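You operate a simulated robot arm through the tools that you are given. There is no shell and no other tool.

You run a simulated two-armed robot. Do the job below in one go: nothing can be reset, and whatever is moved stays where it is left.

## Task
Stop the test enclosure's leaks and prove that a hold loses 0 mbar.
Fine: lock the door, tighten the breather nut, shut the vent, pump into the green, press TEST once, then vent to zero.

The check looks at the end state, three seconds after you hand in, the way a careful person would. Anything else that was tipped, shoved, dropped, spilled or broken makes it a failure.

## Robot
Two 7-joint arms with two-finger parallel grippers on one trunk that stands fixed in place. Base frame: the origin is at the foot of the trunk, x ahead of it, y to its left, z up. Readings come in mm, degrees, newtons and seconds.
The left shoulder is at [70, 163, 1320], the right one opposite. With the tool pointing down near the work surface each hand reaches from about 400 to 880 mm from the base axis, measured 20 degrees to its own side. Payload 3.43 kg a hand.
The tool frame of a hand sits at the grasp point between the pads (the TCP): z along the fingers, y along the line on which they close. The tips reach 34 mm beyond it. The gripper opens to 128 mm. The fingers are 24 mm wide and 12 mm thick; the gripper's body (48 by 130 mm) begins 96 mm behind the TCP.
Orientation is told as [roll, pitch, yaw] about the base's x, y, z axes, in that order, counted from this pose: with the fingers straight down and closing along the base's y, the tool's x points along the base's -x, its y along +y and its z along -z.

## Interface
- The arms move only by the tool drive_tool. It takes "left_motion", "right_motion" or both (then of equal length, played together; a hand with none holds still); each is a list of rows, each an object (a shift or turn left out is 0, a gripper value left out holds the last) with "travel": the shift along the base's x, y, z in mm, a list of three; "rot": the turn, a rotation vector about the base's x, y, z in degrees, a list of three; "gripper": the closure, from 0 (fully open) to 1 (shut). In form: [{"travel": [dx, dy, dz], "rot": [ax, ay, az], "gripper": gripper}, ...]. A call has 1 to 20 rows; each row shifts and turns the commanded pose from where the row before left it. A row lasts 0.2 s, in which the tool goes at most 50 mm and 8.6 degrees; a call with a longer step from one row to the next is refused whole, and so is a gripper value outside its range. Where a pose cannot be reached the arm comes as near as it can. A force on the tool above 90 N (or 10 N above the force at the start of the call, whichever is more), or a blocked arm, ends the call early, and 0.2 s more pass. The fingers move at their own pace (about 153 mm/s each) and stop on an object; they squeeze with about 43 N. The grip force told is the motor's: it shows also when the fingers shut on nothing. Time passes only in rows, and 0.2 s behind the last, so rows that do not move let the fingers close. The reply holds the time, the measured pose of the TCP, the force on the tool along the base axes, the opening and the grip force, in the units named above and with some noise, with the torque about the TCP (base axes, N m) and any sound that the robot's microphone picked up.
- Cameras (640 x 400 px; columns grow to the right, rows downward): "scene" is now at [139.8, 36.7, 1539.4]; the picture's right is [0.38, -0.92, 0.00], its down [-0.56, -0.23, -0.79] and it looks along [0.73, 0.30, -0.61] (base axes); focal length 252 px, centre (320, 200). "left" rides on the left gripper at [76, 11, -160] in its tool frame; the picture's right is [-0.15, 0.99, 0.00], its down [-0.88, -0.13, -0.46] and it looks along [-0.45, -0.07, 0.89] (tool axes); focal length 234 px, centre (320, 200). "right" rides on the right gripper at [76, -11, -160] in its tool frame; the picture's right is [0.15, 0.99, 0.00], its down [-0.88, 0.13, -0.46] and it looks along [-0.45, 0.07, 0.89] (tool axes); focal length 234 px, centre (320, 200). There is no depth. A picture from a camera that has moved, and an enlarged one, comes with that camera's place and axes in the base frame and with its lens. The place of the scene camera against the robot may be out by one fixed shift of up to 12 mm in any direction.
- snapshot(camera): a new picture of that camera. It takes no simulated time.
- slide_trunk(by): slides the trunk up (or, below 0, down) by that many mm; the arms and the scene camera ride with it, the base frame stays. It gives what a move gives, with no picture.
- pan_tilt(pan, tilt): turns the head with the scene camera to pan (to the left, within 86 degrees either way) and tilt (down, from -29 to 69), counted from straight ahead of the robot. It gives what a move gives.
- close_up(camera, box): a new picture of the part [left, top, right, bottom] of that camera's present view, enlarged. It takes no simulated time.
- close_job(): hands the job in; it is judged then, once.

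Nothing tells you positions but the pictures and the camera data. Unless the task says otherwise, let go and move clear before handing in.

The tools are called as a command line: name --argument value ..., lists and objects as JSON in quotes. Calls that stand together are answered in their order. drive_tool: Moves the arms, as the interface text tells. Its arguments: {"type":"object","properties":{"left_motion":{"type":"array","items":{"type":"object","properties":{"travel":{"type":"array","items":{"type":"number"}},"rot":{"type":"array","items":{"type":"number"}},"gripper":{"type":"number"}}}},"right_motion":{"type":"array","items":{"type":"object","properties":{"travel":{"type":"array","items":{"type":"number"}},"rot":{"type":"array","items":{"type":"number"}},"gripper":{"type":"number"}}}}},"required":[]} The other tools are called the same way: slide_trunk (by) moves the trunk up or down; pan_tilt (pan, tilt) turns the head that bears the scene camera; snapshot (camera) takes a picture; close_up (camera, box) takes an enlarged picture of a part of a camera's view; close_job () hands the job in.

At the start:

```text
clock: 0.0
left_tool_pos: [450.2, 576.2, 1358.6]
left_tool_rot: [-0.1, 0.0, 0.1]
left_contact_force: [-0.1, 0.7, -0.2]
left_ft_torque: [0.02, 0.0, -0.01]
left_grip_width: 127.9
left_finger_force: 0.0
right_tool_pos: [518.5, 50.7, 1386.1]
right_tool_rot: [0.0, 0.0, 0.0]
right_contact_force: [0.6, -0.4, 0.2]
right_ft_torque: [0.01, 0.0, 0.01]
right_grip_width: 127.9
right_finger_force: 0.0
trunk travel left (down, up): [-800.0, 140.0]
head pan, tilt (commanded): [22.5, 37.4]
```

scene: 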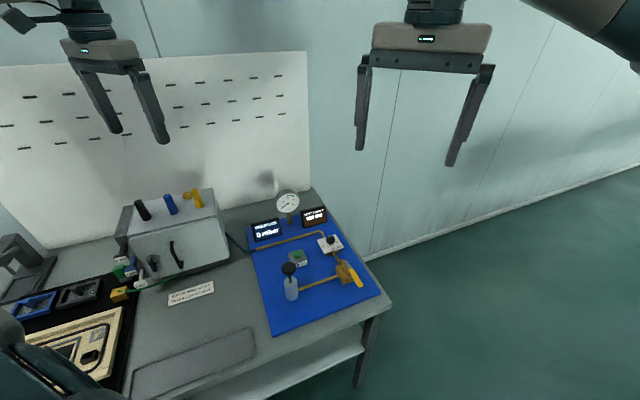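
right: 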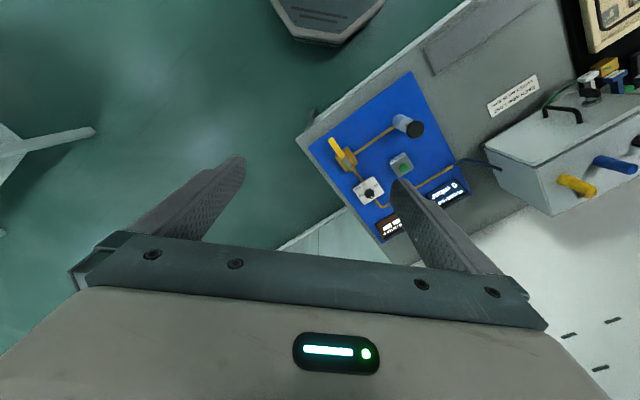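
left: 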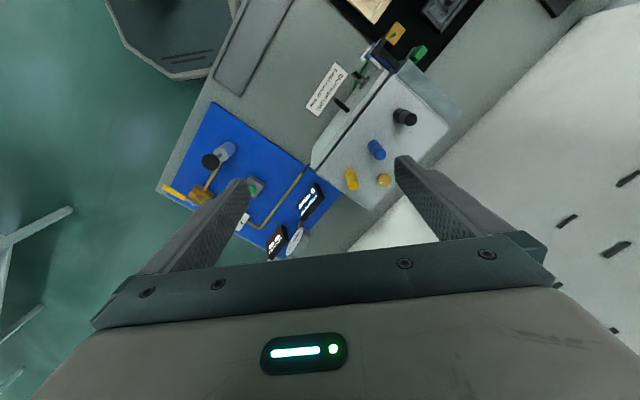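

I see a bench with a grey enclosure (door with handle, three coloured plugs on top and a brass fitting), and a blue panel with a gauge, displays, pump, button and yellow valve. I will look closer before moving anything.

close_up --camera "scene" --box '[80, 180, 280, 305]'

close_up --camera "scene" --box '[230, 180, 390, 280]'

close_up --camera "scene" --box '[230, 240, 390, 340]'

close_up --camera "left" --box '[300, 30, 480, 230]'

close_up --camera "right" --box '[300, 70, 480, 250]'

```text
3.20 times, centred on (180, 242) of scene
camera zoom: at [139.8, 36.7, 1539.4], right [0.38, -0.92, 0.0], down [-0.56, -0.23, -0.79], along [0.73, 0.3, -0.61], focal length 806 px, centre (768, 64)
```

zoom: 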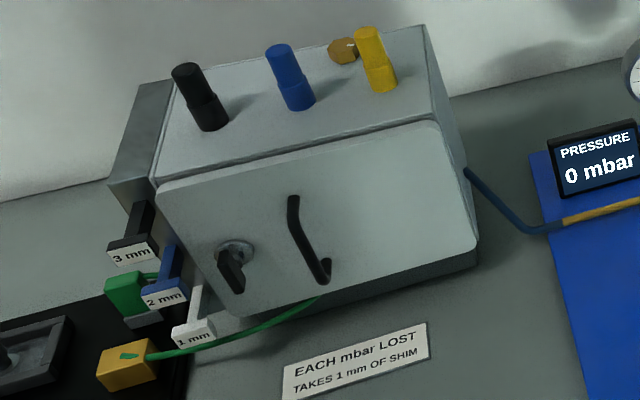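

```text
4.00 times, centred on (310, 230) of scene
camera zoom: at [139.8, 36.7, 1539.4], right [0.38, -0.92, 0.0], down [-0.56, -0.23, -0.79], along [0.73, 0.3, -0.61], focal length 1008 px, centre (360, 80)
```

zoom: 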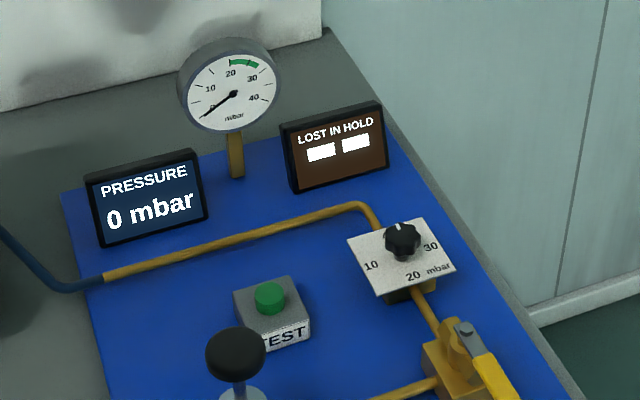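

```text
4.00 times, centred on (310, 290) of scene
camera zoom: at [139.8, 36.7, 1539.4], right [0.38, -0.92, 0.0], down [-0.56, -0.23, -0.79], along [0.73, 0.3, -0.61], focal length 1008 px, centre (360, -160)
```

zoom: 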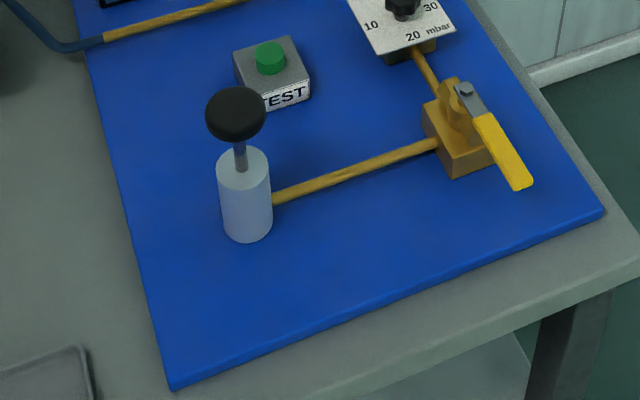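

```text
2.00 times, centred on (390, 130) of left
camera zoom: at [373.0, 586.7, 1517.7], right [0.15, 0.99, 0.0], down [0.88, -0.13, 0.46], along [0.45, -0.07, -0.89], focal length 468 px, centre (180, 340)
```

zoom: 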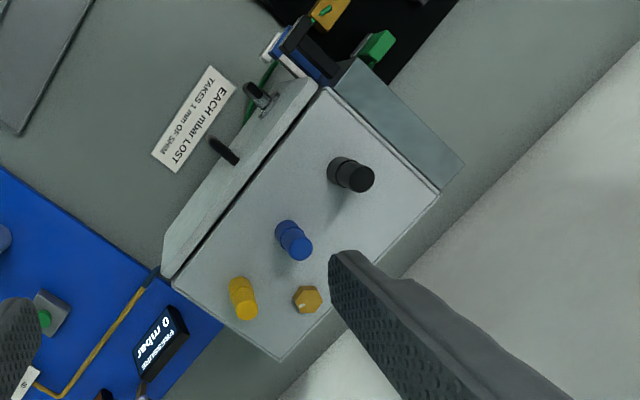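

```text
2.22 times, centred on (390, 160) of right
camera zoom: at [443.0, 39.7, 1545.1], right [-0.15, 0.99, 0.0], down [0.88, 0.13, 0.46], along [0.45, 0.07, -0.89], focal length 520 px, centre (164, 289)
```

zoom: 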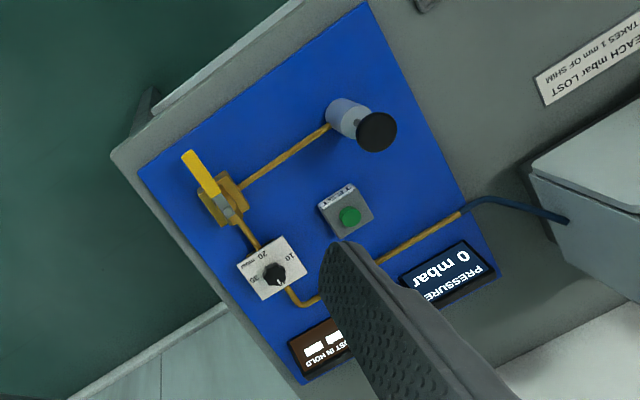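

I see the door latch, shims in a rack on the enclosure's left, a green cable running toward the door, and a dial beside the vent. I'll turn the head to see the enclosure and the bench's left side better.

pan_tilt --pan 50 --tilt 45

```text
clock: 0.9
left_tool_pos: [449.9, 576.4, 1357.9]
left_tool_rot: [0.0, 0.0, 0.1]
left_contact_force: [0.2, -0.3, 0.0]
left_ft_torque: [-0.01, 0.03, -0.02]
left_grip_width: 128.1
left_finger_force: 0.1
right_tool_pos: [518.8, 51.1, 1386.1]
right_tool_rot: [0.0, 0.0, 0.0]
right_contact_force: [-0.2, 0.2, -0.3]
right_ft_torque: [-0.01, 0.0, 0.01]
right_grip_width: 127.7
right_finger_force: 0.0
trunk travel left (down, up): [-800.0, 140.0]
head pan, tilt (commanded): [50.0, 45.0]
```

snapshot --camera "scene"

close_up --camera "scene" --box '[200, 150, 440, 300]'

```text
taken
camera scene: at [112.1, 65.7, 1528.2], right [0.77, -0.64, 0.0], down [-0.46, -0.54, -0.71], along [0.45, 0.54, -0.71], focal length 252 px, centre (320, 200)
```

scene: 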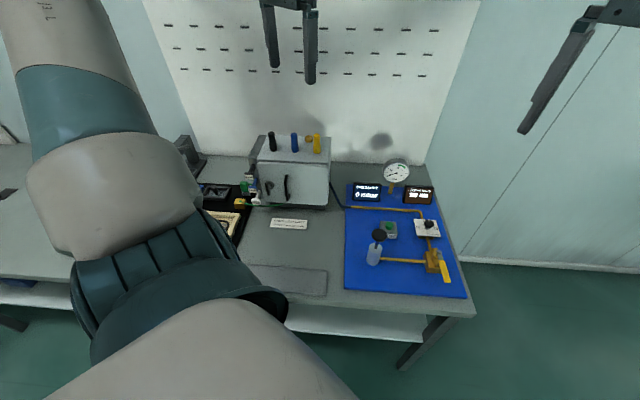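

```text
2.67 times, centred on (320, 225) of scene
camera zoom: at [112.1, 65.7, 1528.2], right [0.77, -0.64, 0.0], down [-0.46, -0.54, -0.71], along [0.45, 0.54, -0.71], focal length 672 px, centre (320, 133)
```

zoom: 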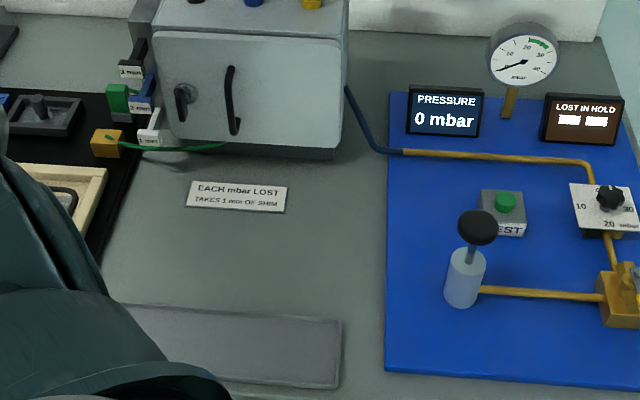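

The bench is turned about 45° to my left; the enclosure sits near (500, 700) and the panel near (600, 300). I'll turn the left hand to bench heading and tilt it so its camera looks at the door face.

drive_tool --left_motion '[{"travel": [-15, -10, 0], "rot": [0, 0, 7.5]}, {"travel": [-15, -10, 0], "rot": [0, 0, 7.5]}, {"travel": [-15, -10, 0], "rot": [0, 0, 7.5]}, {"travel": [-15, -10, 0], "rot": [0, 0, 7.5]}, {"travel": [-15, -10, 0], "rot": [0, 0, 7.5]}, {"travel": [-15, -10, 0], "rot": [0, 0, 7.5]}, {"travel": [-6, 0, -30], "rot": [5.3, -5.3, 0]}, {"travel": [-6, 0, -30], "rot": [5.3, -5.3, 0]}, {"travel": [-6, 0, -30], "rot": [5.3, -5.3, 0]}, {"travel": [-6, 0, -30], "rot": [5.3, -5.3, 0]}, {"travel": [-6, 0, -30], "rot": [5.3, -5.3, 0]}, {"travel": [-6, 0, -30], "rot": [5.3, -5.3, 0]}, {"travel": [0, 0, -30]}, {"travel": [0, 0, -30]}, {"travel": [0, 0, -30]}, {"travel": [0, 0, -30]}]'

snapshot --camera "left"

snapshot --camera "scene"

```text
clock: 4.3
left_tool_pos: [391.4, 593.3, 1087.7]
left_tool_rot: [-0.1, -45.0, 45.1]
left_contact_force: [-0.5, 0.4, 0.7]
left_ft_torque: [0.02, -0.04, -0.02]
left_grip_width: 128.2
left_finger_force: 0.1
left hand out of reach, approached as far as the arm can: row 10, 11, 12, 13
right_tool_pos: [518.9, 52.0, 1385.5]
right_tool_rot: [-0.1, 0.0, 0.0]
right_contact_force: [0.4, 0.0, 0.0]
right_ft_torque: [0.0, 0.03, -0.05]
right_grip_width: 128.2
right_finger_force: 0.1
trunk travel left (down, up): [-800.0, 140.0]
head pan, tilt (commanded): [50.0, 45.0]
```

```text
taken
camera left: at [264.3, 482.4, 1146.8], right [-0.63, 0.77, 0.1], down [0.3, 0.12, 0.94], along [0.72, 0.62, -0.31], focal length 234 px, centre (320, 200)
```

left: 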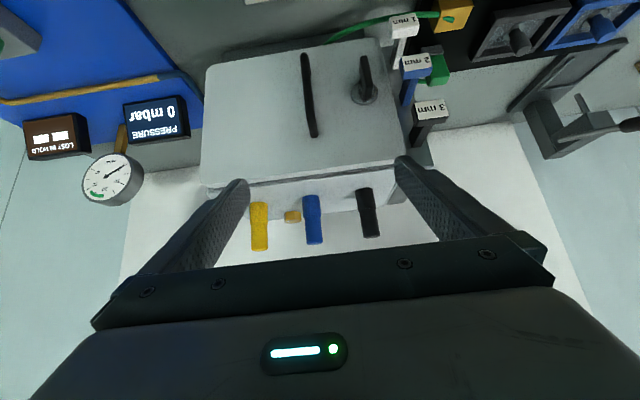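

```text
taken
camera scene: at [112.6, 66.4, 1528.1], right [0.77, -0.64, 0.0], down [-0.45, -0.54, -0.71], along [0.45, 0.54, -0.71], focal length 252 px, centre (320, 200)
```

scene: 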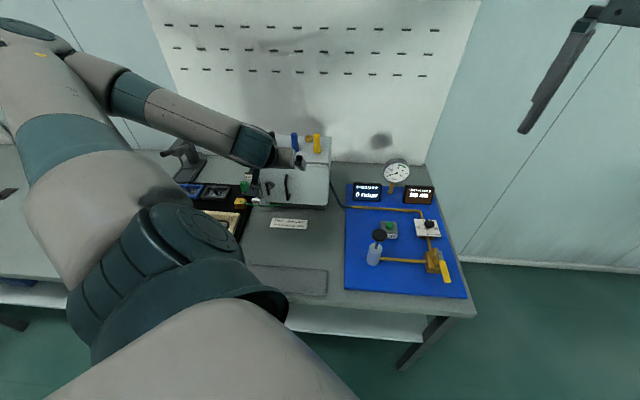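

The left camera sees the door from the front (picture upside down). I'll enlarge the details of the latch, shims, cable and glands.

close_up --camera "left" --box '[280, 0, 480, 125]'

close_up --camera "left" --box '[190, 30, 430, 180]'

close_up --camera "left" --box '[200, 150, 420, 260]'

close_up --camera "left" --box '[0, 70, 220, 220]'

close_up --camera "left" --box '[400, 0, 640, 150]'

```text
3.20 times, centred on (380, 62) of left
camera zoom: at [264.3, 482.4, 1146.8], right [-0.63, 0.77, 0.1], down [0.3, 0.12, 0.94], along [0.72, 0.62, -0.31], focal length 749 px, centre (128, 640)
```

zoom: 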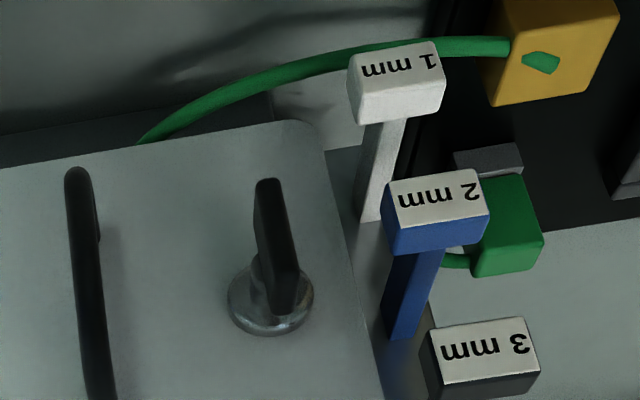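

```text
2.67 times, centred on (310, 105) of left
camera zoom: at [264.3, 482.4, 1146.8], right [-0.63, 0.77, 0.1], down [0.3, 0.12, 0.94], along [0.72, 0.62, -0.31], focal length 624 px, centre (347, 453)
```

zoom: 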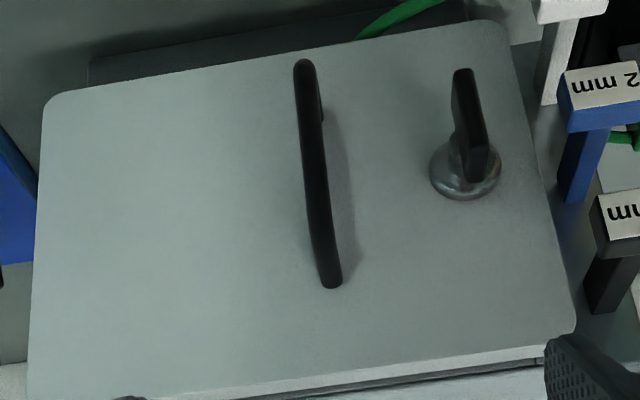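

```text
2.91 times, centred on (310, 205) of left
camera zoom: at [264.3, 482.4, 1146.8], right [-0.63, 0.77, 0.1], down [0.3, 0.12, 0.94], along [0.72, 0.62, -0.31], focal length 681 px, centre (349, 186)
```

zoom: 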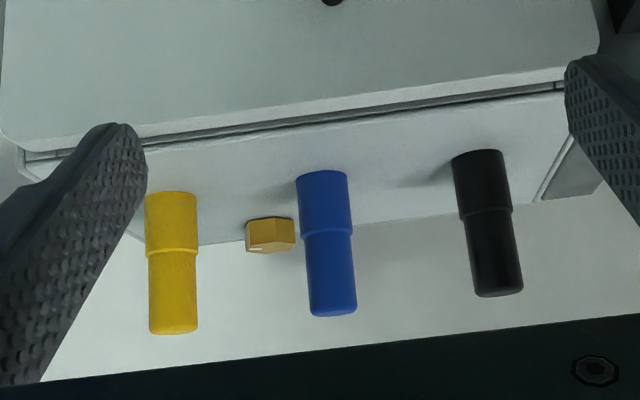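

```text
2.67 times, centred on (110, 145) of left
camera zoom: at [264.3, 482.4, 1146.8], right [-0.63, 0.77, 0.1], down [0.3, 0.12, 0.94], along [0.72, 0.62, -0.31], focal length 624 px, centre (880, 347)
```

zoom: 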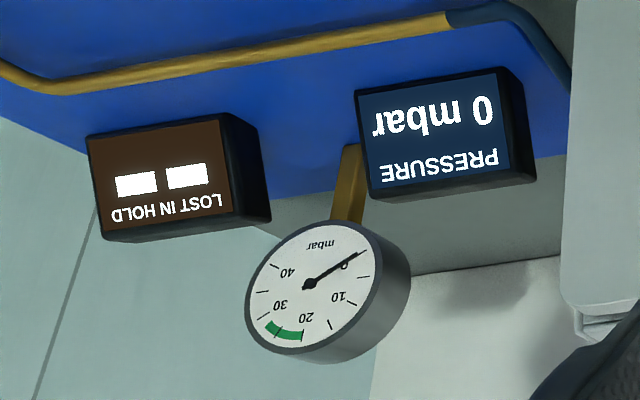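

```text
2.67 times, centred on (520, 75) of left
camera zoom: at [264.3, 482.4, 1146.8], right [-0.63, 0.77, 0.1], down [0.3, 0.12, 0.94], along [0.72, 0.62, -0.31], focal length 624 px, centre (-213, 533)
```

zoom: 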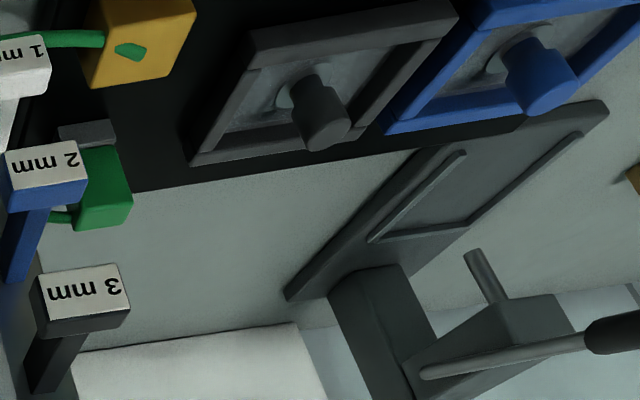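

The door latch sits near (410, 707, 917) with the door face about 785 mm along the bench-back direction. I'll back the left hand off a little and then lower the trunk, to gain reach and see the door's lower edge.

drive_tool --left_motion '[{"travel": [-10, -10, 10]}, {"travel": [-10, -10, 10]}, {"travel": [-10, -10, 10]}, {"travel": [-10, -10, 10]}]'

```text
clock: 5.3
left_tool_pos: [387.6, 595.2, 1120.7]
left_tool_rot: [-0.1, -45.0, 45.1]
left_contact_force: [0.3, -0.2, 0.4]
left_ft_torque: [-0.04, 0.0, 0.01]
left_grip_width: 128.1
left_finger_force: 0.0
left hand out of reach, approached as far as the arm can: row 1, 2, 3, 4
right_tool_pos: [518.4, 51.6, 1385.8]
right_tool_rot: [0.0, 0.0, 0.0]
right_contact_force: [0.2, 0.3, 0.4]
right_ft_torque: [0.01, -0.01, 0.05]
right_grip_width: 128.0
right_finger_force: 0.1
trunk travel left (down, up): [-800.0, 140.0]
head pan, tilt (commanded): [50.0, 45.0]
```

The left arm is near its inner reach limit in this tilt; lower down should be farther from the shoulder. I'll move the hand straight down while staying in front of the door.

drive_tool --left_motion '[{"travel": [0, 0, -20]}, {"travel": [0, 0, -20]}, {"travel": [0, 0, -20]}]'

```text
clock: 6.1
left_tool_pos: [387.7, 596.6, 1061.1]
left_tool_rot: [0.0, -44.9, 45.1]
left_contact_force: [0.5, 0.5, 0.2]
left_ft_torque: [0.01, 0.02, 0.0]
left_grip_width: 128.2
left_finger_force: 0.1
right_tool_pos: [518.4, 52.2, 1385.4]
right_tool_rot: [0.0, 0.0, -0.1]
right_contact_force: [0.9, -0.5, 0.5]
right_ft_torque: [0.0, -0.02, 0.01]
right_grip_width: 128.0
right_finger_force: 0.0
trunk travel left (down, up): [-800.0, 140.0]
head pan, tilt (commanded): [50.0, 45.0]
```

Commands now continue from the reached pose. I'll go back and down in small alternating steps.

drive_tool --left_motion '[{"travel": [-15, -15, -10]}, {"travel": [-15, -15, -10]}, {"travel": [-15, -15, -10]}, {"travel": [-15, -15, -10]}, {"travel": [-15, -15, -10]}]'

```text
clock: 7.3
left_tool_pos: [346.7, 565.8, 983.4]
left_tool_rot: [-0.1, -44.8, 45.1]
left_contact_force: [-0.3, -0.3, 0.0]
left_ft_torque: [0.0, -0.01, 0.02]
left_grip_width: 128.2
left_finger_force: 0.1
left hand out of reach, approached as far as the arm can: row 1, 2, 3, 4, 5
right_tool_pos: [518.4, 52.1, 1386.1]
right_tool_rot: [0.0, 0.0, 0.0]
right_contact_force: [0.5, -0.1, -0.4]
right_ft_torque: [-0.04, 0.0, 0.01]
right_grip_width: 128.0
right_finger_force: 0.0
trunk travel left (down, up): [-800.0, 140.0]
head pan, tilt (commanded): [50.0, 45.0]
```

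snapshot --camera "left"

close_up --camera "left" --box '[260, 0, 500, 150]'

close_up --camera "left" --box '[180, 60, 440, 230]'

```text
taken
camera left: at [220.4, 455.0, 1042.4], right [-0.63, 0.77, 0.1], down [0.3, 0.12, 0.94], along [0.72, 0.62, -0.31], focal length 234 px, centre (320, 200)
```

left: 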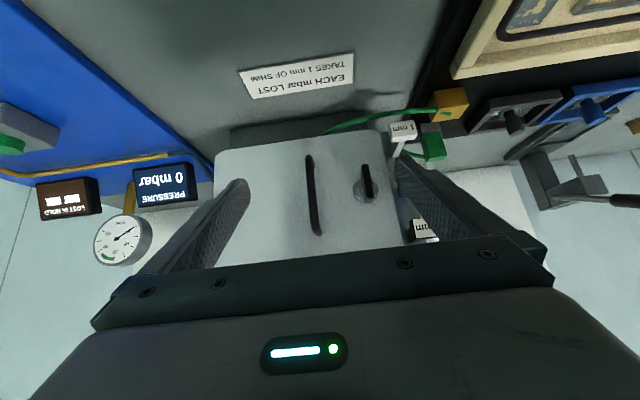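

```text
2.67 times, centred on (380, 75) of left
camera zoom: at [220.4, 455.0, 1042.4], right [-0.63, 0.77, 0.1], down [0.3, 0.12, 0.94], along [0.72, 0.62, -0.31], focal length 624 px, centre (160, 533)
```

zoom: 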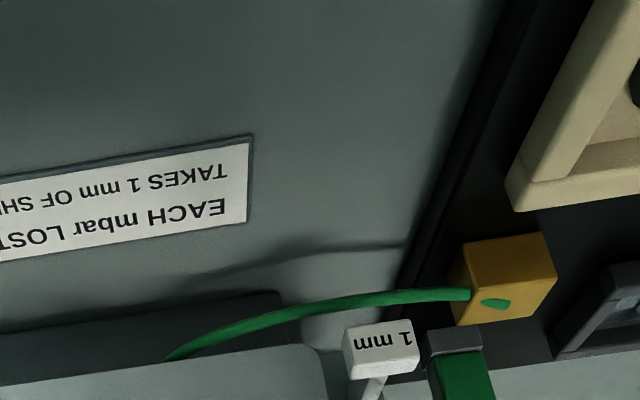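

```text
2.35 times, centred on (310, 145) of left
camera zoom: at [220.4, 455.0, 1042.4], right [-0.63, 0.77, 0.1], down [0.3, 0.12, 0.94], along [0.72, 0.62, -0.31], focal length 551 px, centre (344, 329)
```

zoom: 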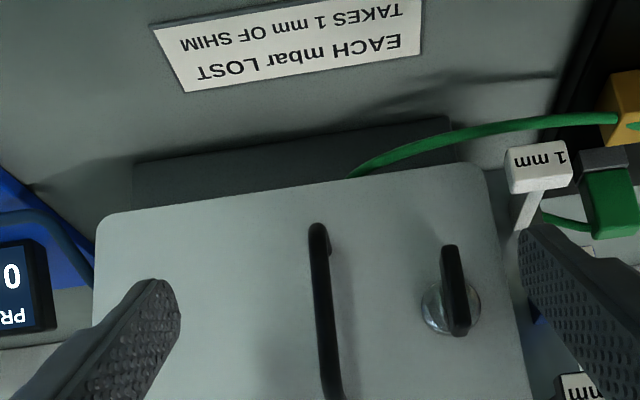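

The green cable runs from the yellow block and disappears behind the door's lower edge, so it may be trapped in the seal. Next I bring the right hand over the panel to view the dial, vent, pump and TEST button.

drive_tool --right_motion '[{"travel": [1.6, 20.1, -29.6], "rot": [0, 0, 4.5]}, {"travel": [1.6, 20.1, -29.6], "rot": [0, 0, 4.5]}, {"travel": [1.6, 20.1, -29.6], "rot": [0, 0, 4.5]}, {"travel": [1.6, 20.1, -29.6], "rot": [0, 0, 4.5]}, {"travel": [1.6, 20.1, -29.6], "rot": [0, 0, 4.5]}, {"travel": [1.6, 20.1, -29.6], "rot": [0, 0, 4.5]}, {"travel": [1.6, 20.1, -29.6], "rot": [0, 0, 4.5]}, {"travel": [1.6, 20.1, -29.6], "rot": [0, 0, 4.5]}, {"travel": [1.6, 20.1, -29.6], "rot": [0, 0, 4.5]}, {"travel": [1.6, 20.1, -29.6], "rot": [0, 0, 4.5]}]'

snapshot --camera "right"

```text
clock: 9.5
left_tool_pos: [348.3, 567.6, 982.9]
left_tool_rot: [-0.1, -44.9, 45.1]
left_contact_force: [0.5, -0.1, -0.1]
left_ft_torque: [0.04, 0.0, -0.02]
left_grip_width: 128.2
left_finger_force: 0.1
right_tool_pos: [533.3, 254.8, 1089.0]
right_tool_rot: [-0.1, 0.2, 45.1]
right_contact_force: [-0.3, 0.1, -0.2]
right_ft_torque: [0.01, -0.04, 0.03]
right_grip_width: 128.0
right_finger_force: 0.0
trunk travel left (down, up): [-800.0, 140.0]
head pan, tilt (commanded): [50.0, 45.0]
```

```text
taken
camera right: at [487.8, 191.8, 1248.3], right [-0.8, 0.59, 0.0], down [0.53, 0.72, 0.45], along [0.27, 0.36, -0.89], focal length 234 px, centre (320, 200)
```

right: 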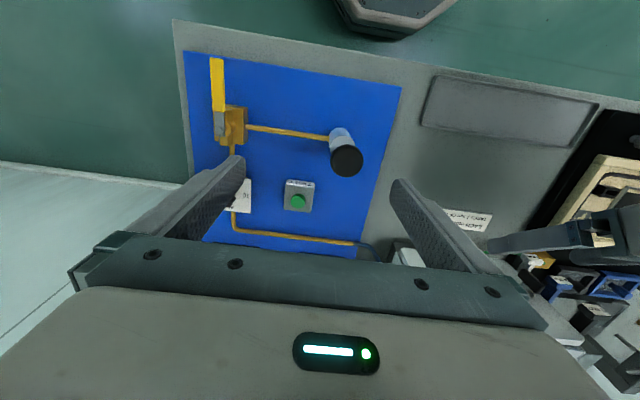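

The panel is right under the right hand's camera, though the dial is behind a finger. I'll enlarge the pump, TEST and valve, and shift the hand to uncover the dial.

close_up --camera "right" --box '[180, 40, 420, 270]'

close_up --camera "right" --box '[500, 180, 640, 390]'

drive_tool --right_motion '[{"travel": [25, -25, 0]}, {"travel": [25, -25, 0]}, {"travel": [20, -20, 0]}]'

snapshot --camera "right"

```text
1.74 times, centred on (300, 155) of right
camera zoom: at [487.8, 191.8, 1248.3], right [-0.8, 0.59, 0.0], down [0.53, 0.72, 0.45], along [0.27, 0.36, -0.89], focal length 407 px, centre (355, 278)
```

zoom: 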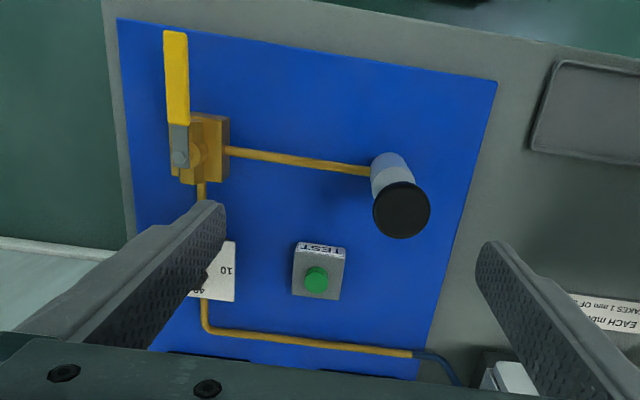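

```text
1.90 times, centred on (570, 285) of right
camera zoom: at [487.8, 191.8, 1248.3], right [-0.8, 0.59, 0.0], down [0.53, 0.72, 0.45], along [0.27, 0.36, -0.89], focal length 446 px, centre (-156, 38)
```

zoom: 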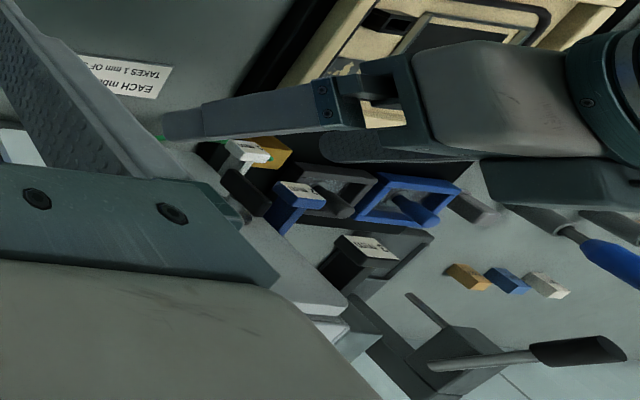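

```text
clock: 10.3
left_tool_pos: [347.7, 564.6, 983.8]
left_tool_rot: [0.1, -45.0, 45.1]
left_contact_force: [0.1, -0.3, 0.1]
left_ft_torque: [-0.01, 0.0, 0.0]
left_grip_width: 127.9
left_finger_force: 0.0
right_tool_pos: [601.9, 181.3, 1088.3]
right_tool_rot: [0.0, 0.0, 45.1]
right_contact_force: [0.5, -0.2, -0.4]
right_ft_torque: [0.03, -0.03, 0.03]
right_grip_width: 128.3
right_finger_force: 0.1
trunk travel left (down, up): [-800.0, 140.0]
head pan, tilt (commanded): [50.0, 45.0]
```

```text
taken
camera right: at [557.3, 118.5, 1247.7], right [-0.8, 0.6, 0.0], down [0.53, 0.71, 0.46], along [0.27, 0.37, -0.89], focal length 234 px, centre (320, 200)
```

right: 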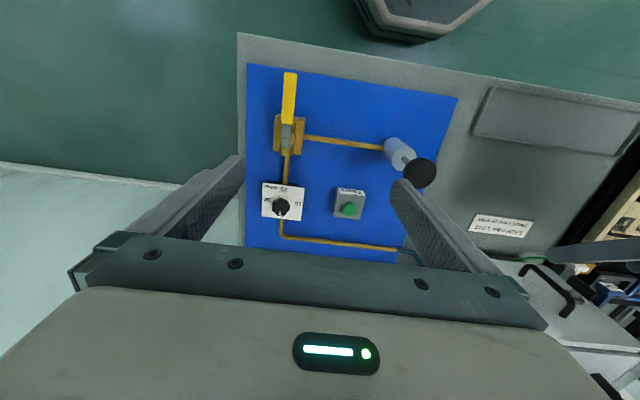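

close_up --camera "right" --box '[240, 160, 390, 255]'

close_up --camera "right" --box '[240, 60, 340, 190]'

close_up --camera "right" --box '[500, 240, 640, 390]'

pan_tilt --pan 35 --tilt 45

snapshot --camera "scene"

```text
4.21 times, centred on (315, 208) of right
camera zoom: at [557.3, 118.5, 1247.7], right [-0.8, 0.6, 0.0], down [0.53, 0.71, 0.46], along [0.27, 0.37, -0.89], focal length 986 px, centre (341, 168)
```

zoom: 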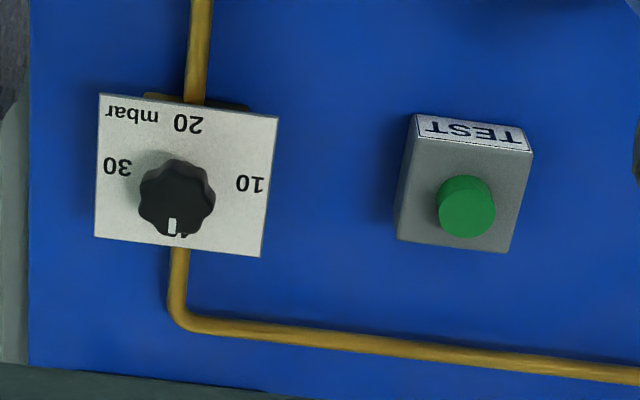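

```text
3.08 times, centred on (290, 125) of right
camera zoom: at [557.3, 118.5, 1247.7], right [-0.8, 0.6, 0.0], down [0.53, 0.71, 0.46], along [0.27, 0.37, -0.89], focal length 720 px, centre (412, 431)
```

zoom: 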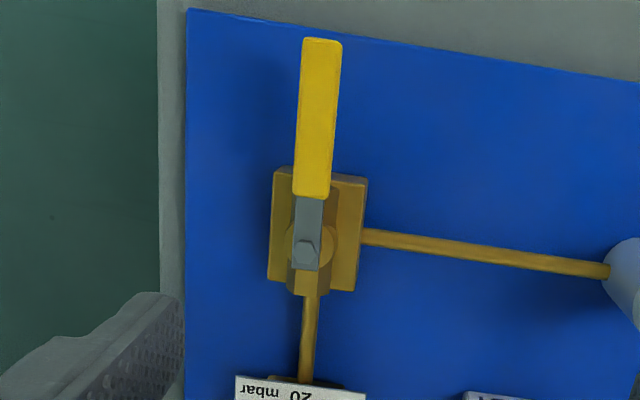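

```text
2.67 times, centred on (570, 315) of right
camera zoom: at [557.3, 118.5, 1247.7], right [-0.8, 0.6, 0.0], down [0.53, 0.71, 0.46], along [0.27, 0.37, -0.89], focal length 624 px, centre (-347, -107)
```

zoom: 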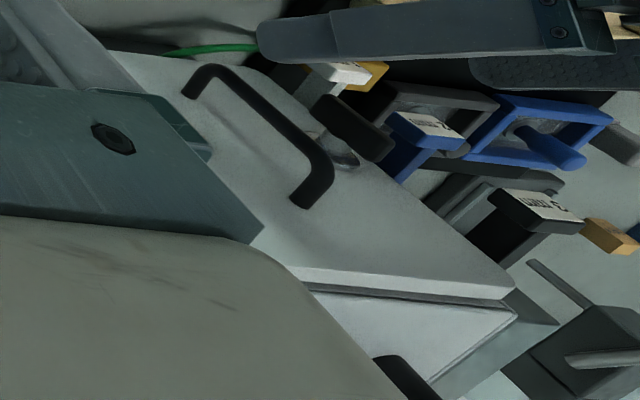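

```text
clock: 11.1
left_tool_pos: [347.2, 565.4, 982.9]
left_tool_rot: [0.0, -45.0, 45.1]
left_contact_force: [-0.8, -0.7, -0.1]
left_ft_torque: [-0.03, 0.0, -0.01]
left_grip_width: 128.3
left_finger_force: 0.1
right_tool_pos: [602.3, 182.7, 1088.5]
right_tool_rot: [0.0, 0.0, 45.0]
right_contact_force: [-0.1, -0.5, -0.5]
right_ft_torque: [-0.02, 0.01, 0.03]
right_grip_width: 128.2
right_finger_force: 0.0
trunk travel left (down, up): [-800.0, 140.0]
head pan, tilt (commanded): [35.0, 45.0]
```

```text
taken
camera scene: at [126.2, 50.4, 1528.2], right [0.57, -0.82, 0.0], down [-0.58, -0.41, -0.71], along [0.58, 0.41, -0.71], focal length 252 px, centre (320, 200)
```

scene: 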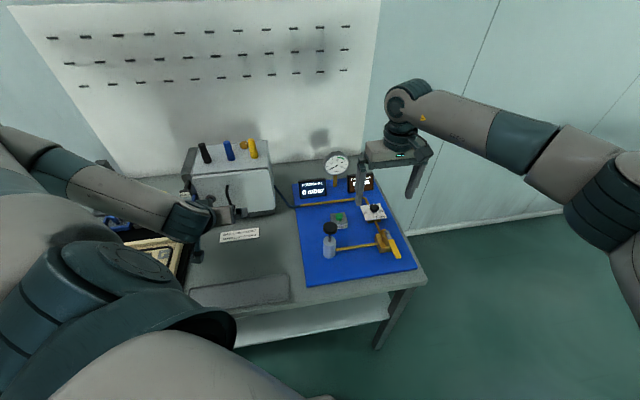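

The dial plate reads 10 (left), 20 (front), 30 (right), and its mark points to the back; the vent lever points to the front. I'll slide the left hand to the left for a view of the shim rack, the green plug and the cable's route.

drive_tool --left_motion '[{"travel": [-14, 14, 0]}, {"travel": [-14, 14, 0]}, {"travel": [-14, 14, 0]}, {"travel": [-14, 14, 0]}, {"travel": [-14, 14, 0]}, {"travel": [-14, 14, 0]}, {"travel": [-14, 14, 0]}, {"travel": [-14, 14, 0]}, {"travel": [-14, 14, 0]}, {"travel": [-14, 14, 0]}]'

snapshot --camera "left"

close_up --camera "left" --box '[180, 40, 420, 190]'

```text
clock: 13.3
left_tool_pos: [207.5, 705.8, 984.4]
left_tool_rot: [-0.1, -45.0, 45.1]
left_contact_force: [-0.4, -0.1, -0.1]
left_ft_torque: [0.02, -0.01, -0.01]
left_grip_width: 128.0
left_finger_force: 0.2
right_tool_pos: [602.2, 181.6, 1089.6]
right_tool_rot: [-0.2, 0.0, 45.0]
right_contact_force: [0.8, 1.2, 0.1]
right_ft_torque: [-0.01, -0.02, 0.0]
right_grip_width: 128.2
right_finger_force: 0.1
trunk travel left (down, up): [-800.0, 140.0]
head pan, tilt (commanded): [35.0, 45.0]
```

```text
taken
camera left: at [81.3, 594.7, 1043.1], right [-0.63, 0.77, 0.1], down [0.3, 0.12, 0.95], along [0.72, 0.62, -0.31], focal length 234 px, centre (320, 200)
```

left: 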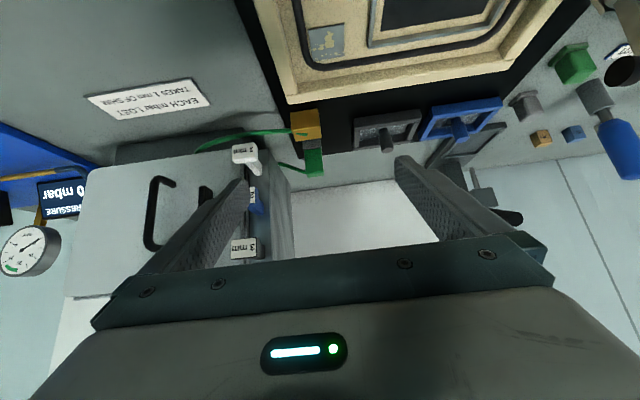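

```text
2.67 times, centred on (300, 115) of left
camera zoom: at [81.3, 594.7, 1043.1], right [-0.63, 0.77, 0.1], down [0.3, 0.12, 0.95], along [0.72, 0.62, -0.31], focal length 624 px, centre (373, 427)
```

zoom: 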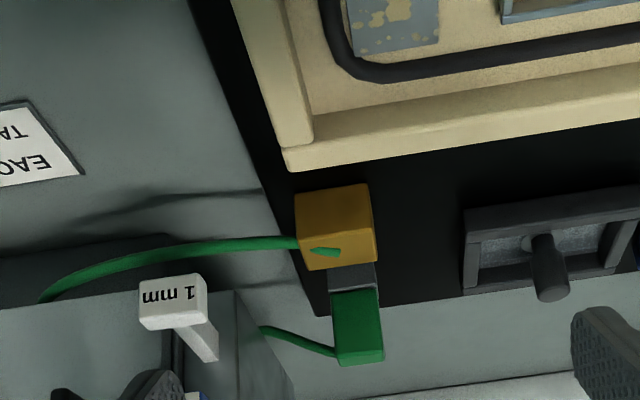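

The cable runs from a yellow block in front of the enclosure, and a second green lead goes from a green block to the enclosure's left side. I'll set the left hand pointing straight down over that area for a plan view.

drive_tool --left_motion '[{"travel": [4, 4, 18], "rot": [-5.3, 5.3, 0]}, {"travel": [4, 4, 18], "rot": [-5.3, 5.3, 0]}, {"travel": [4, 4, 18], "rot": [-5.3, 5.3, 0]}, {"travel": [4, 4, 18], "rot": [-5.3, 5.3, 0]}, {"travel": [4, 4, 18], "rot": [-5.3, 5.3, 0]}, {"travel": [4, 4, 18], "rot": [-5.3, 5.3, 0]}]'

snapshot --camera "left"

close_up --camera "left" --box '[200, 0, 440, 150]'

close_up --camera "left" --box '[180, 100, 380, 225]'

```text
clock: 14.7
left_tool_pos: [233.3, 729.3, 1090.4]
left_tool_rot: [0.1, 0.2, 45.1]
left_contact_force: [0.0, -0.4, -0.6]
left_ft_torque: [-0.01, -0.05, 0.01]
left_grip_width: 128.0
left_finger_force: 0.1
right_tool_pos: [604.6, 181.8, 1086.8]
right_tool_rot: [0.1, 0.1, 45.0]
right_contact_force: [0.6, 1.0, 0.2]
right_ft_torque: [-0.01, 0.01, 0.01]
right_grip_width: 128.0
right_finger_force: 0.1
trunk travel left (down, up): [-800.0, 140.0]
head pan, tilt (commanded): [35.0, 45.0]
```

```text
taken
camera left: at [172.0, 682.4, 1250.2], right [-0.6, 0.8, 0.0], down [0.71, 0.53, 0.45], along [0.36, 0.27, -0.89], focal length 234 px, centre (320, 200)
```

left: 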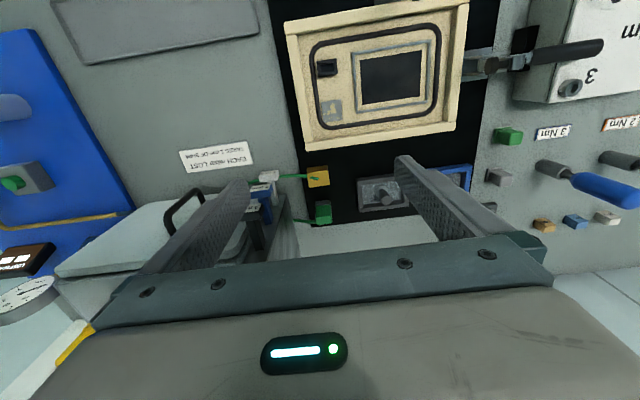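

```text
2.67 times, centred on (320, 75) of left
camera zoom: at [172.0, 682.4, 1250.2], right [-0.6, 0.8, 0.0], down [0.71, 0.53, 0.45], along [0.36, 0.27, -0.89], focal length 624 px, centre (320, 533)
```

zoom: 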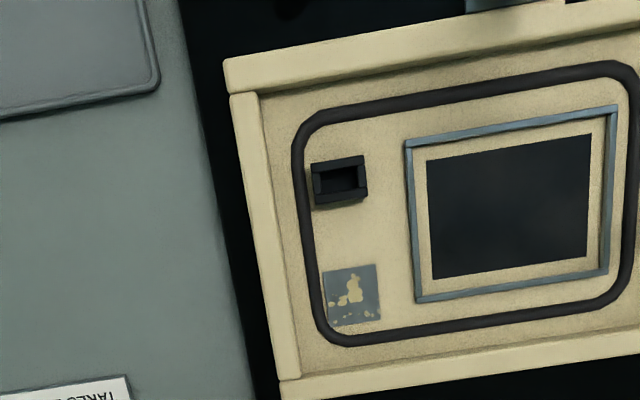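

```text
3.20 times, centred on (280, 162) of left
camera zoom: at [172.0, 682.4, 1250.2], right [-0.6, 0.8, 0.0], down [0.71, 0.53, 0.45], along [0.36, 0.27, -0.89], focal length 749 px, centre (448, 320)
```

zoom: 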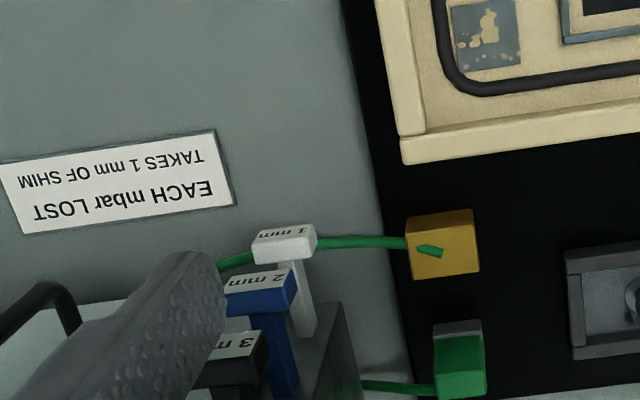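

I see a beige panel, knob frames and labels like "2 Nm / 3 Nm" on the left part of the bench. I'll read those and check whether they belong to this job.

close_up --camera "left" --box '[460, 0, 640, 240]'

pan_tilt --pan 75 --tilt 40

snapshot --camera "scene"

```text
1.67 times, centred on (550, 120) of left
camera zoom: at [172.0, 682.4, 1250.2], right [-0.6, 0.8, 0.0], down [0.71, 0.53, 0.45], along [0.36, 0.27, -0.89], focal length 390 px, centre (-63, 333)
```

zoom: 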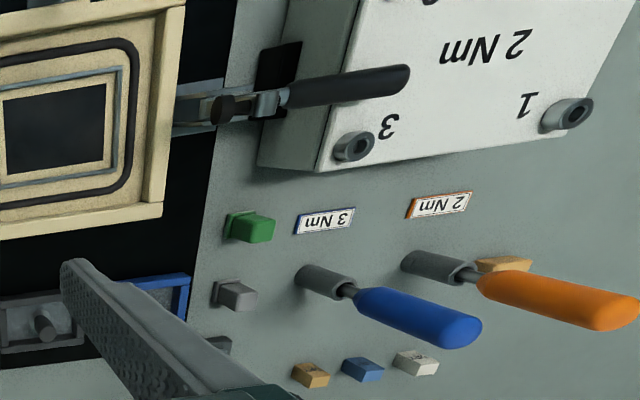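

```text
clock: 15.8
left_tool_pos: [232.1, 729.8, 1091.0]
left_tool_rot: [0.0, 0.1, 45.1]
left_contact_force: [-0.9, 0.1, -0.3]
left_ft_torque: [0.01, 0.02, -0.03]
left_grip_width: 128.0
left_finger_force: 0.0
right_tool_pos: [603.8, 180.4, 1088.3]
right_tool_rot: [0.0, -0.1, 44.9]
right_contact_force: [0.0, -0.5, -0.3]
right_ft_torque: [0.0, -0.01, -0.01]
right_grip_width: 127.8
right_finger_force: 0.0
trunk travel left (down, up): [-800.0, 140.0]
head pan, tilt (commanded): [75.0, 40.0]
```

```text
taken
camera scene: at [82.3, 85.6, 1535.4], right [0.97, -0.26, 0.0], down [-0.17, -0.62, -0.77], along [0.2, 0.74, -0.64], focal length 252 px, centre (320, 200)
```

scene: 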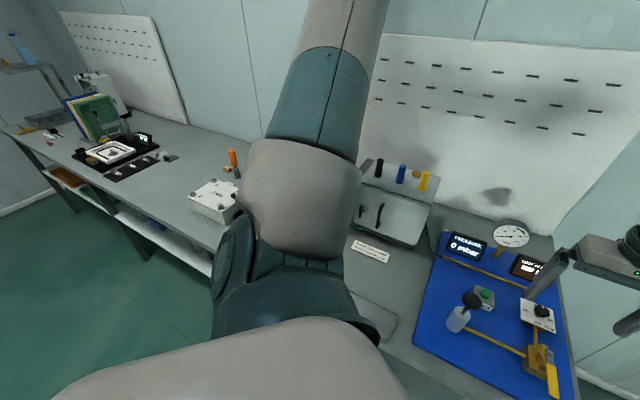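

The rest of that side is other stations' gear (torque drivers and so on), which I'll leave alone. Now I'll lower the left hand in front of the door, well clear of it, to see where the green cable meets the door's bottom edge.

drive_tool --left_motion '[{"travel": [8, -20, -5], "rot": [5.3, -5.3, 0]}, {"travel": [8, -20, -5], "rot": [5.3, -5.3, 0]}, {"travel": [8, -20, -5], "rot": [5.3, -5.3, 0]}, {"travel": [8, -20, -5], "rot": [5.3, -5.3, 0]}, {"travel": [8, -20, -5], "rot": [5.3, -5.3, 0]}, {"travel": [8, -20, -5], "rot": [5.3, -5.3, 0]}, {"travel": [3, -5, -32]}, {"travel": [3, -5, -32]}, {"travel": [3, -5, -32]}, {"travel": [3, -5, -32]}, {"travel": [3, -5, -32]}, {"travel": [3, -5, -32]}]'

snapshot --camera "left"

close_up --camera "left" --box '[200, 60, 460, 225]'

```text
clock: 18.4
left_tool_pos: [308.4, 608.4, 860.4]
left_tool_rot: [0.1, -45.0, 45.0]
left_contact_force: [-1.5, -0.6, 0.5]
left_ft_torque: [0.01, 0.02, 0.0]
left_grip_width: 128.0
left_finger_force: 0.1
left hand out of reach, approached as far as the arm can: row 6
right_tool_pos: [603.3, 182.1, 1087.9]
right_tool_rot: [0.0, 0.0, 44.9]
right_contact_force: [0.1, 0.5, 0.2]
right_ft_torque: [-0.05, 0.02, -0.03]
right_grip_width: 128.0
right_finger_force: 0.0
trunk travel left (down, up): [-800.0, 140.0]
head pan, tilt (commanded): [75.0, 40.0]
```

```text
taken
camera left: at [180.8, 496.7, 919.5], right [-0.63, 0.77, 0.1], down [0.3, 0.12, 0.94], along [0.72, 0.62, -0.31], focal length 234 px, centre (320, 200)
```

left: 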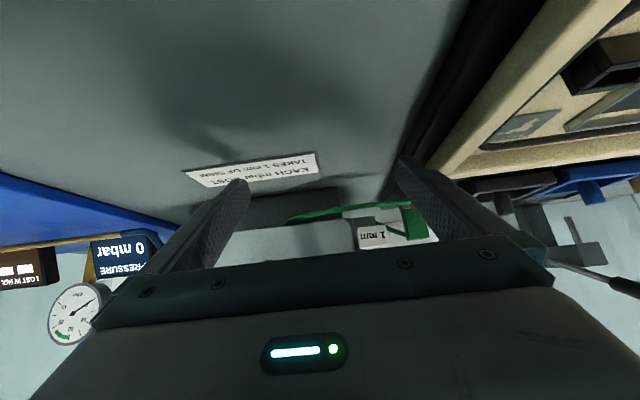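

```text
2.42 times, centred on (330, 142) of left
camera zoom: at [180.8, 496.7, 919.5], right [-0.63, 0.77, 0.1], down [0.3, 0.12, 0.94], along [0.72, 0.62, -0.31], focal length 568 px, centre (296, 339)
```

zoom: 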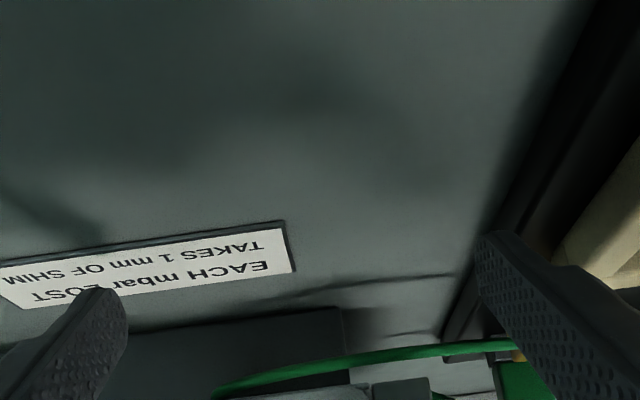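

The view is too low in the frame; I'll tilt the hand closer to horizontal and raise it a bit so the door's bottom edge comes into the clear part of the picture.

drive_tool --left_motion '[{"travel": [-3, -3, 18], "rot": [5.3, -5.3, 0]}, {"travel": [-3, -3, 18], "rot": [5.3, -5.3, 0]}, {"travel": [-3, -3, 18], "rot": [5.3, -5.3, 0]}, {"travel": [-3, -3, 18], "rot": [5.3, -5.3, 0]}]'

snapshot --camera "left"

close_up --camera "left" --box '[200, 60, 460, 225]'

```text
clock: 19.4
left_tool_pos: [295.6, 595.8, 933.0]
left_tool_rot: [-0.3, -75.1, 45.2]
left_contact_force: [-0.2, 0.1, 0.0]
left_ft_torque: [0.01, 0.02, -0.01]
left_grip_width: 128.0
left_finger_force: 0.1
right_tool_pos: [603.8, 182.6, 1087.8]
right_tool_rot: [0.0, 0.0, 45.0]
right_contact_force: [-0.2, 0.2, 0.0]
right_ft_torque: [-0.02, 0.0, 0.01]
right_grip_width: 128.0
right_finger_force: 0.1
trunk travel left (down, up): [-800.0, 140.0]
head pan, tilt (commanded): [75.0, 40.0]
```

```text
taken
camera left: at [163.6, 478.3, 901.3], right [-0.67, 0.73, 0.14], down [-0.06, -0.24, 0.97], along [0.74, 0.64, 0.21], focal length 234 px, centre (320, 200)
```

left: 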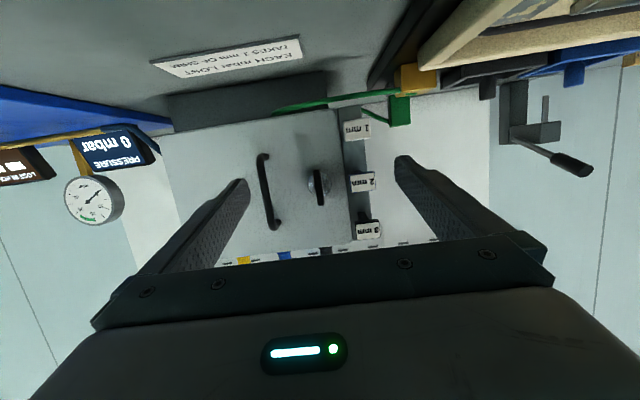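

```text
2.42 times, centred on (330, 142) of left
camera zoom: at [163.6, 478.3, 901.3], right [-0.67, 0.73, 0.14], down [-0.06, -0.24, 0.97], along [0.74, 0.64, 0.21], focal length 568 px, centre (296, 339)
```

zoom: 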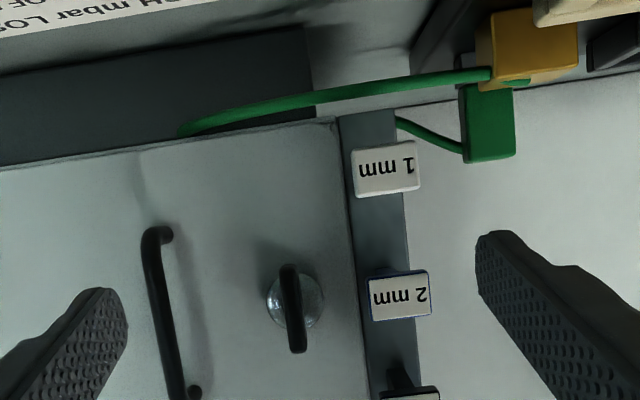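

A clear front view now: the latch wing is vertical, and the shims 1/2/3 mm hang in a column to its left. I'll zoom right in on the cable entry, the latch and the door's left edge.

close_up --camera "left" --box '[250, 80, 350, 145]'

close_up --camera "left" --box '[300, 100, 400, 165]'

close_up --camera "left" --box '[290, 150, 400, 245]'

close_up --camera "left" --box '[350, 50, 450, 140]'

close_up --camera "left" --box '[150, 80, 270, 200]'

```text
6.15 times, centred on (300, 112) of left
camera zoom: at [163.6, 478.3, 901.3], right [-0.67, 0.73, 0.14], down [-0.06, -0.24, 0.97], along [0.74, 0.64, 0.21], focal length 1441 px, centre (443, 738)
```

zoom: 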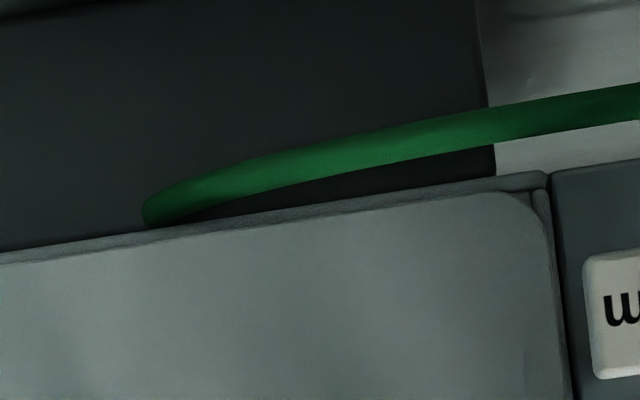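

```text
6.15 times, centred on (350, 132) of left
camera zoom: at [163.6, 478.3, 901.3], right [-0.67, 0.73, 0.14], down [-0.06, -0.24, 0.97], along [0.74, 0.64, 0.21], focal length 1441 px, centre (135, 615)
```

zoom: 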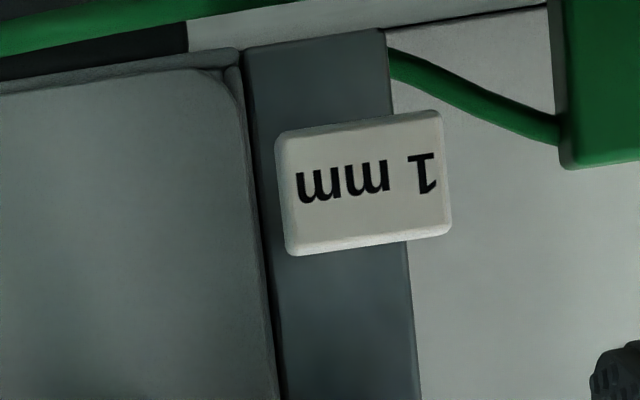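

```text
4.21 times, centred on (345, 198) of left
camera zoom: at [163.6, 478.3, 901.3], right [-0.67, 0.73, 0.14], down [-0.06, -0.24, 0.97], along [0.74, 0.64, 0.21], focal length 986 px, centre (215, 210)
```

zoom: 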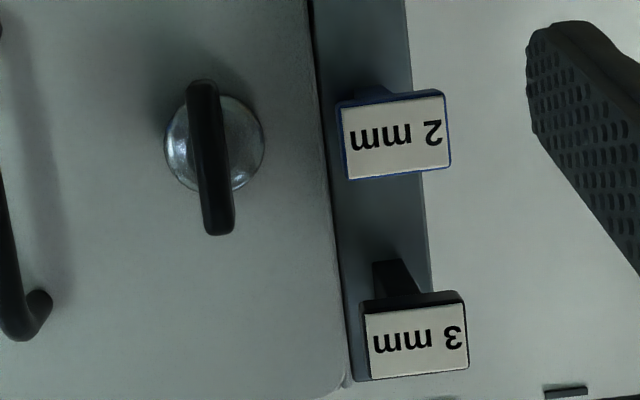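

```text
4.44 times, centred on (400, 95) of left
camera zoom: at [163.6, 478.3, 901.3], right [-0.67, 0.73, 0.14], down [-0.06, -0.24, 0.97], along [0.74, 0.64, 0.21], focal length 1041 px, centre (-36, 667)
```

zoom: 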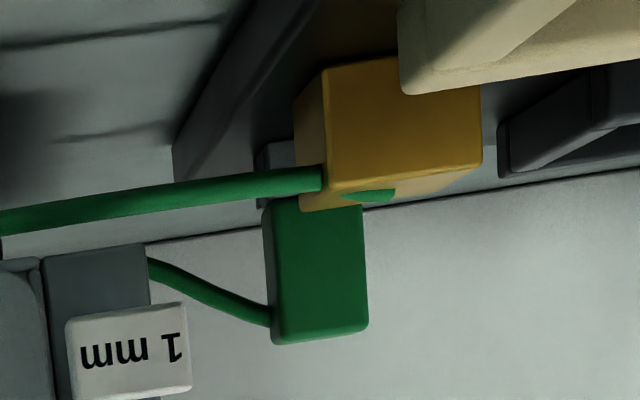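

```text
3.33 times, centred on (210, 140) of left
camera zoom: at [163.6, 478.3, 901.3], right [-0.67, 0.73, 0.14], down [-0.06, -0.24, 0.97], along [0.74, 0.64, 0.21], focal length 781 px, centre (687, 400)
```

zoom: 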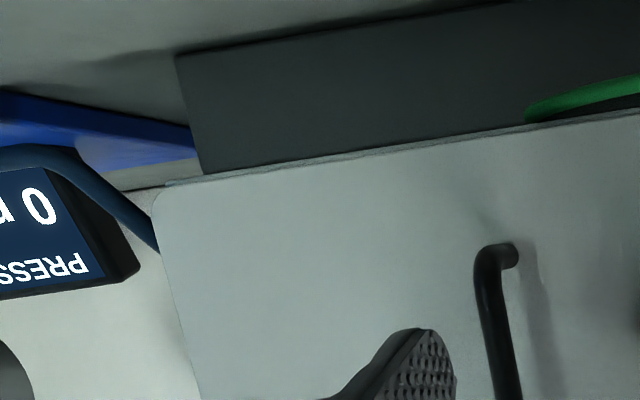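

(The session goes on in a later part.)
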